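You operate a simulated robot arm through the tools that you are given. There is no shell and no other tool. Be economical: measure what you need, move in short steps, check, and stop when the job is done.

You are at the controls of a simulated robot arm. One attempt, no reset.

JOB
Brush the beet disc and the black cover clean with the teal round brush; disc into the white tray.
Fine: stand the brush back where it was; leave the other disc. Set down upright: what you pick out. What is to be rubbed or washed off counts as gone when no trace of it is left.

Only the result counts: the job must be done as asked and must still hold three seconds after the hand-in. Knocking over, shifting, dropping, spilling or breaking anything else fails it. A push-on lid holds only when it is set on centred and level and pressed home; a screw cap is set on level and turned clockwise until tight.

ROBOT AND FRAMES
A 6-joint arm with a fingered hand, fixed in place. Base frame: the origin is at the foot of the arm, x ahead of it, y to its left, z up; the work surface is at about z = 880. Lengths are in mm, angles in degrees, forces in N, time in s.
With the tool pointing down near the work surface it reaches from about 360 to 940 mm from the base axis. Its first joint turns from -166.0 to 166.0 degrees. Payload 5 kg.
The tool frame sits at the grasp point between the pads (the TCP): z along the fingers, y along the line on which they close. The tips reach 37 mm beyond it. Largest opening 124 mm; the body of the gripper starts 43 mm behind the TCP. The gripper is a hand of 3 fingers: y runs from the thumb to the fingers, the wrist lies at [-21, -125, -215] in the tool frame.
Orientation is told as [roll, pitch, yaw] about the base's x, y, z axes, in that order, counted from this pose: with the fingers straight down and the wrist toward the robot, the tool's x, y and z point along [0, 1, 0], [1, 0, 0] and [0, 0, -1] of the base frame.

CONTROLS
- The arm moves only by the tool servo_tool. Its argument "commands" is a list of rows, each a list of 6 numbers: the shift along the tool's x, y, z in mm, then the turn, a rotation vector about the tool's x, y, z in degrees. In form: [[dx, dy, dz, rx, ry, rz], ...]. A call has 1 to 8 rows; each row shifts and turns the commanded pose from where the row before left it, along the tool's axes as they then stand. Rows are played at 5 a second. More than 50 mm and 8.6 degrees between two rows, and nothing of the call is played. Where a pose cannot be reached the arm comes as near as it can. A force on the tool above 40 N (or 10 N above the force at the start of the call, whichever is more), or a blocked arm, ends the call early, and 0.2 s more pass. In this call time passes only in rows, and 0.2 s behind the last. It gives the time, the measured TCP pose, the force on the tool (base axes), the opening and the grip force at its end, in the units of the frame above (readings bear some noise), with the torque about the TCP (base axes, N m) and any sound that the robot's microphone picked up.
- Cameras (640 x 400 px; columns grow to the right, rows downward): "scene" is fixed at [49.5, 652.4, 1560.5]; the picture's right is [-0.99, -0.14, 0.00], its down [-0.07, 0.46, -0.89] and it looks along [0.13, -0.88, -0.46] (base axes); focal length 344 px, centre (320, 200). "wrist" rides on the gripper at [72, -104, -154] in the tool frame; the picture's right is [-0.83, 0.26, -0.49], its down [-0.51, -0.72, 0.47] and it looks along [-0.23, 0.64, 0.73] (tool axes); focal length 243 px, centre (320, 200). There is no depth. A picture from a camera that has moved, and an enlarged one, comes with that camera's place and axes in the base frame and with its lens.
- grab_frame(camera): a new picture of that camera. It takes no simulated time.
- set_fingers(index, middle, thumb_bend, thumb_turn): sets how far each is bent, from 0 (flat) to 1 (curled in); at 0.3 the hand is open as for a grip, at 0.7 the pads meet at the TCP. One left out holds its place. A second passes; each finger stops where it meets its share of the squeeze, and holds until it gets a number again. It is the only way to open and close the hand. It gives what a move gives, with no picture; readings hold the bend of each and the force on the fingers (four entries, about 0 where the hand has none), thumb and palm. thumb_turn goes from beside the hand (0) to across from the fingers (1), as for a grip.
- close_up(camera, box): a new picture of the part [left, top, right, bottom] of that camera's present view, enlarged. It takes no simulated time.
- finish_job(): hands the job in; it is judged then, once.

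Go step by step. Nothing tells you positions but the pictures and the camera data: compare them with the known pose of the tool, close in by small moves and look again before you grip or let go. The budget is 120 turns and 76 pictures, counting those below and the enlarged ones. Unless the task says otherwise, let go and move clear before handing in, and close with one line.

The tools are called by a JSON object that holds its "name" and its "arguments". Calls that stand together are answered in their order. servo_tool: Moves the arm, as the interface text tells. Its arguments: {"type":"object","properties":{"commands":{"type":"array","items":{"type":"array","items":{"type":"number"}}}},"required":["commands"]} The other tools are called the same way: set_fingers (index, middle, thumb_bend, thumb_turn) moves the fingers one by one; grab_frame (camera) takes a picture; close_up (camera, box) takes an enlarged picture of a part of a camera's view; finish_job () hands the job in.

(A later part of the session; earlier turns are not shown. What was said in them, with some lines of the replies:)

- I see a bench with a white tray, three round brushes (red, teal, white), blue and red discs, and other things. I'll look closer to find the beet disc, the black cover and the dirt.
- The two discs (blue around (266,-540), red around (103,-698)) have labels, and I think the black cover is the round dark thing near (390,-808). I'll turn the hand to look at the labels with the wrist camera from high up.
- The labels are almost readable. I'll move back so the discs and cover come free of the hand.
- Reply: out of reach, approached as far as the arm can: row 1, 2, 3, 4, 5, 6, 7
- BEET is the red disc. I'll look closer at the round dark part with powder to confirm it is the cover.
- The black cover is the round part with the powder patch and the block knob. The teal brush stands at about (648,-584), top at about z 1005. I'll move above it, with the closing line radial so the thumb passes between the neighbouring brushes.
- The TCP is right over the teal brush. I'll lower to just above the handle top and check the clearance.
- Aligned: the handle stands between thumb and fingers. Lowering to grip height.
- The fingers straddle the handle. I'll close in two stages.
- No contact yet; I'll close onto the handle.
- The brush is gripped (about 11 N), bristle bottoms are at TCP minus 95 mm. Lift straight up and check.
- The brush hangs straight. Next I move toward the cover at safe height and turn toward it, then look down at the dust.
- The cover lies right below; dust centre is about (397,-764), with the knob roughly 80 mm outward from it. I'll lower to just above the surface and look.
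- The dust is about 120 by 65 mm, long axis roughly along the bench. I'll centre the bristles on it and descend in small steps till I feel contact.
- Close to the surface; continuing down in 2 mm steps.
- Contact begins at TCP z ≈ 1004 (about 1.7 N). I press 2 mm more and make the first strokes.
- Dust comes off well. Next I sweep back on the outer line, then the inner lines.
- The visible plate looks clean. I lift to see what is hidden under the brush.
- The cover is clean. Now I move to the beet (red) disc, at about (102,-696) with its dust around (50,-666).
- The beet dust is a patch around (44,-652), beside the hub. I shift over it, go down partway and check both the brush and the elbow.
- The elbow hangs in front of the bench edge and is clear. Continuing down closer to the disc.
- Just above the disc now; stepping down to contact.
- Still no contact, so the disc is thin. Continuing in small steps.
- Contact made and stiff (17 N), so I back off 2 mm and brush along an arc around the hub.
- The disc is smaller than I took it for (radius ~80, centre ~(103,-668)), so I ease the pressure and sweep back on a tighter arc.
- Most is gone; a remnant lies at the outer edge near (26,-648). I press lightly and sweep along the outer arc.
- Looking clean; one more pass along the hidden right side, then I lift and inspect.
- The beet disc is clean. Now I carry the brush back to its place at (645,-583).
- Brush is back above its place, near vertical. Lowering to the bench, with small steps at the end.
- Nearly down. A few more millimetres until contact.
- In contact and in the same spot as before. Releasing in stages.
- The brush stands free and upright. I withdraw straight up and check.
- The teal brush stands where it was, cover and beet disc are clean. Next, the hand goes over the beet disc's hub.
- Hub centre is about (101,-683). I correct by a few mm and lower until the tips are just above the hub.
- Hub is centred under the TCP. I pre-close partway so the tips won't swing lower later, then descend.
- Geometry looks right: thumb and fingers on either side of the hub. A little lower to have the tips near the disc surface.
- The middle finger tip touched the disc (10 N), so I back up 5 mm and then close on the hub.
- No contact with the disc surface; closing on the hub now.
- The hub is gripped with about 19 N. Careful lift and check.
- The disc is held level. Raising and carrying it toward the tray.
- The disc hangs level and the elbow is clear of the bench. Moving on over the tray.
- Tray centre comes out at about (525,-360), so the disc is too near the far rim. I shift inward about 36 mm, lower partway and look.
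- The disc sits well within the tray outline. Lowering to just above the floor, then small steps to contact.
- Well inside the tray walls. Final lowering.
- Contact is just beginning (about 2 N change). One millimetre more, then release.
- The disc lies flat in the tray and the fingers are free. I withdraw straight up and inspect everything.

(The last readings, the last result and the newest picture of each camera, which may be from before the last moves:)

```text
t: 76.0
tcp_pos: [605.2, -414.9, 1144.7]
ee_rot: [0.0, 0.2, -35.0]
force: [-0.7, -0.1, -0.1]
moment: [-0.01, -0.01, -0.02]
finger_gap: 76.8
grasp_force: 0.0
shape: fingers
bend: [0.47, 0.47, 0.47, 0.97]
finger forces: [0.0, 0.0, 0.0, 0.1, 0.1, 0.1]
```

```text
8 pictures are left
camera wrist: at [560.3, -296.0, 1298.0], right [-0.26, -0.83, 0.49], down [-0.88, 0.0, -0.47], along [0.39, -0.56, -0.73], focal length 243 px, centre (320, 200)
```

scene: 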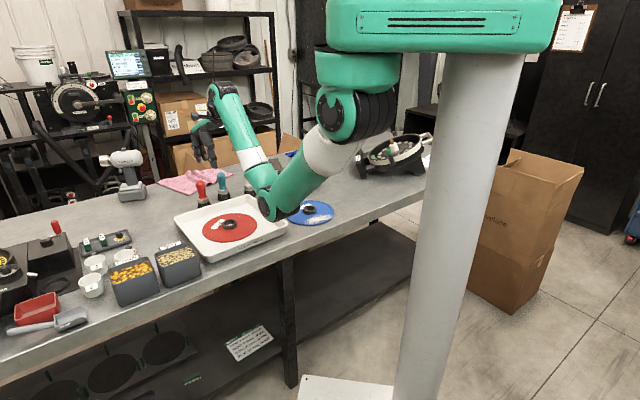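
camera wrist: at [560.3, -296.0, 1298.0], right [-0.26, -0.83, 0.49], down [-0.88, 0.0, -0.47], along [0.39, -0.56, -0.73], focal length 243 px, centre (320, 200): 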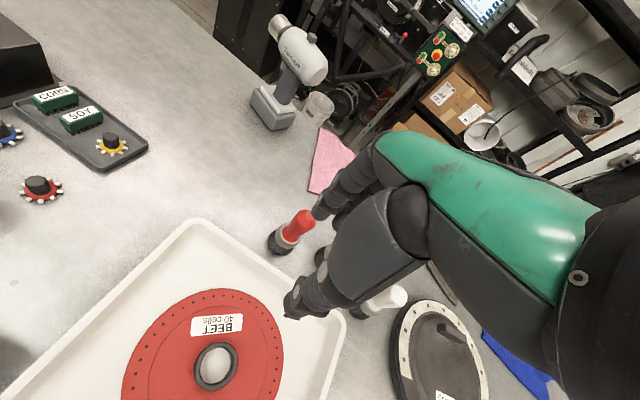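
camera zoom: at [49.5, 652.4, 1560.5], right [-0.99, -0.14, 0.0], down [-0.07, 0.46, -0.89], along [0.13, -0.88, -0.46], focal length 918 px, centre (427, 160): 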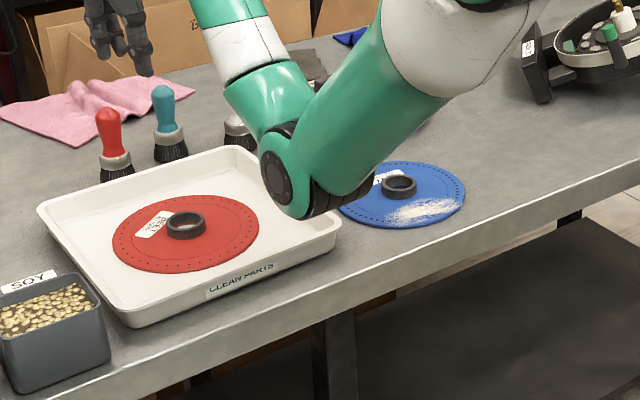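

All stands in place. A last enlarged check of disc and cover for any trace of dust.

{"name": "close_up", "arguments": {"camera": "wrist", "box": [110, 280, 300, 400]}}

{"name": "close_up", "arguments": {"camera": "scene", "box": [195, 205, 265, 250]}}

{"name": "close_up", "arguments": {"camera": "wrist", "box": [380, 290, 500, 400]}}

```text
3.33 times, centred on (205, 340) of wrist
camera zoom: at [560.3, -296.0, 1298.0], right [-0.26, -0.83, 0.49], down [-0.88, 0.0, -0.47], along [0.39, -0.56, -0.73], focal length 809 px, centre (703, -267)
```

zoom: 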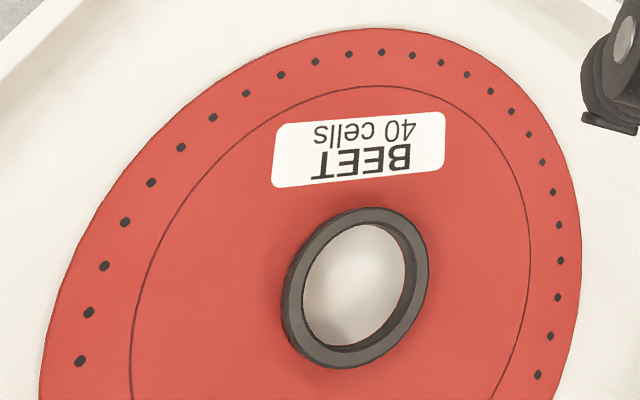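

```text
8.89 times, centred on (230, 228) of scene
camera zoom: at [49.5, 652.4, 1560.5], right [-0.99, -0.14, 0.0], down [-0.07, 0.46, -0.89], along [0.13, -0.88, -0.46], focal length 3061 px, centre (1120, -44)
```

zoom: 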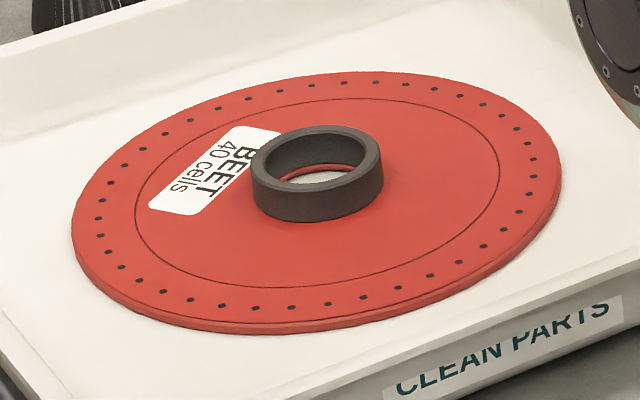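

```text
3.64 times, centred on (440, 345) of wrist
camera zoom: at [560.3, -296.0, 1298.0], right [-0.26, -0.83, 0.49], down [-0.88, 0.0, -0.47], along [0.39, -0.56, -0.73], focal length 882 px, centre (-116, -327)
```

zoom: 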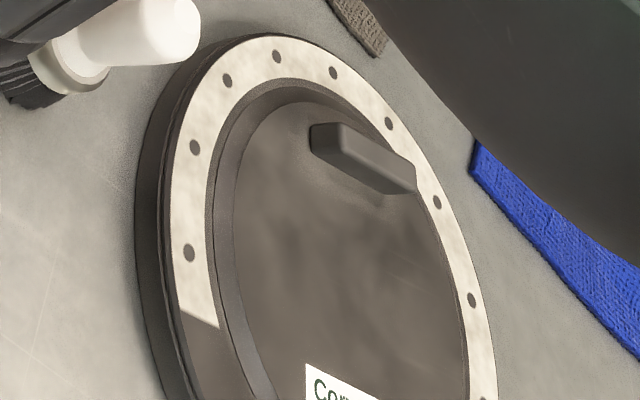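

The beet disc and the cover show no dust, the brush is back in its place, and the hand is clear. Handing in.

{"name": "finish_job", "arguments": {}}

```text
The job is handed in.
```

The beet disc and the black cover are brushed clean, the disc lies upright in the white tray, the teal brush stands where it was, and the soy disc was left alone.
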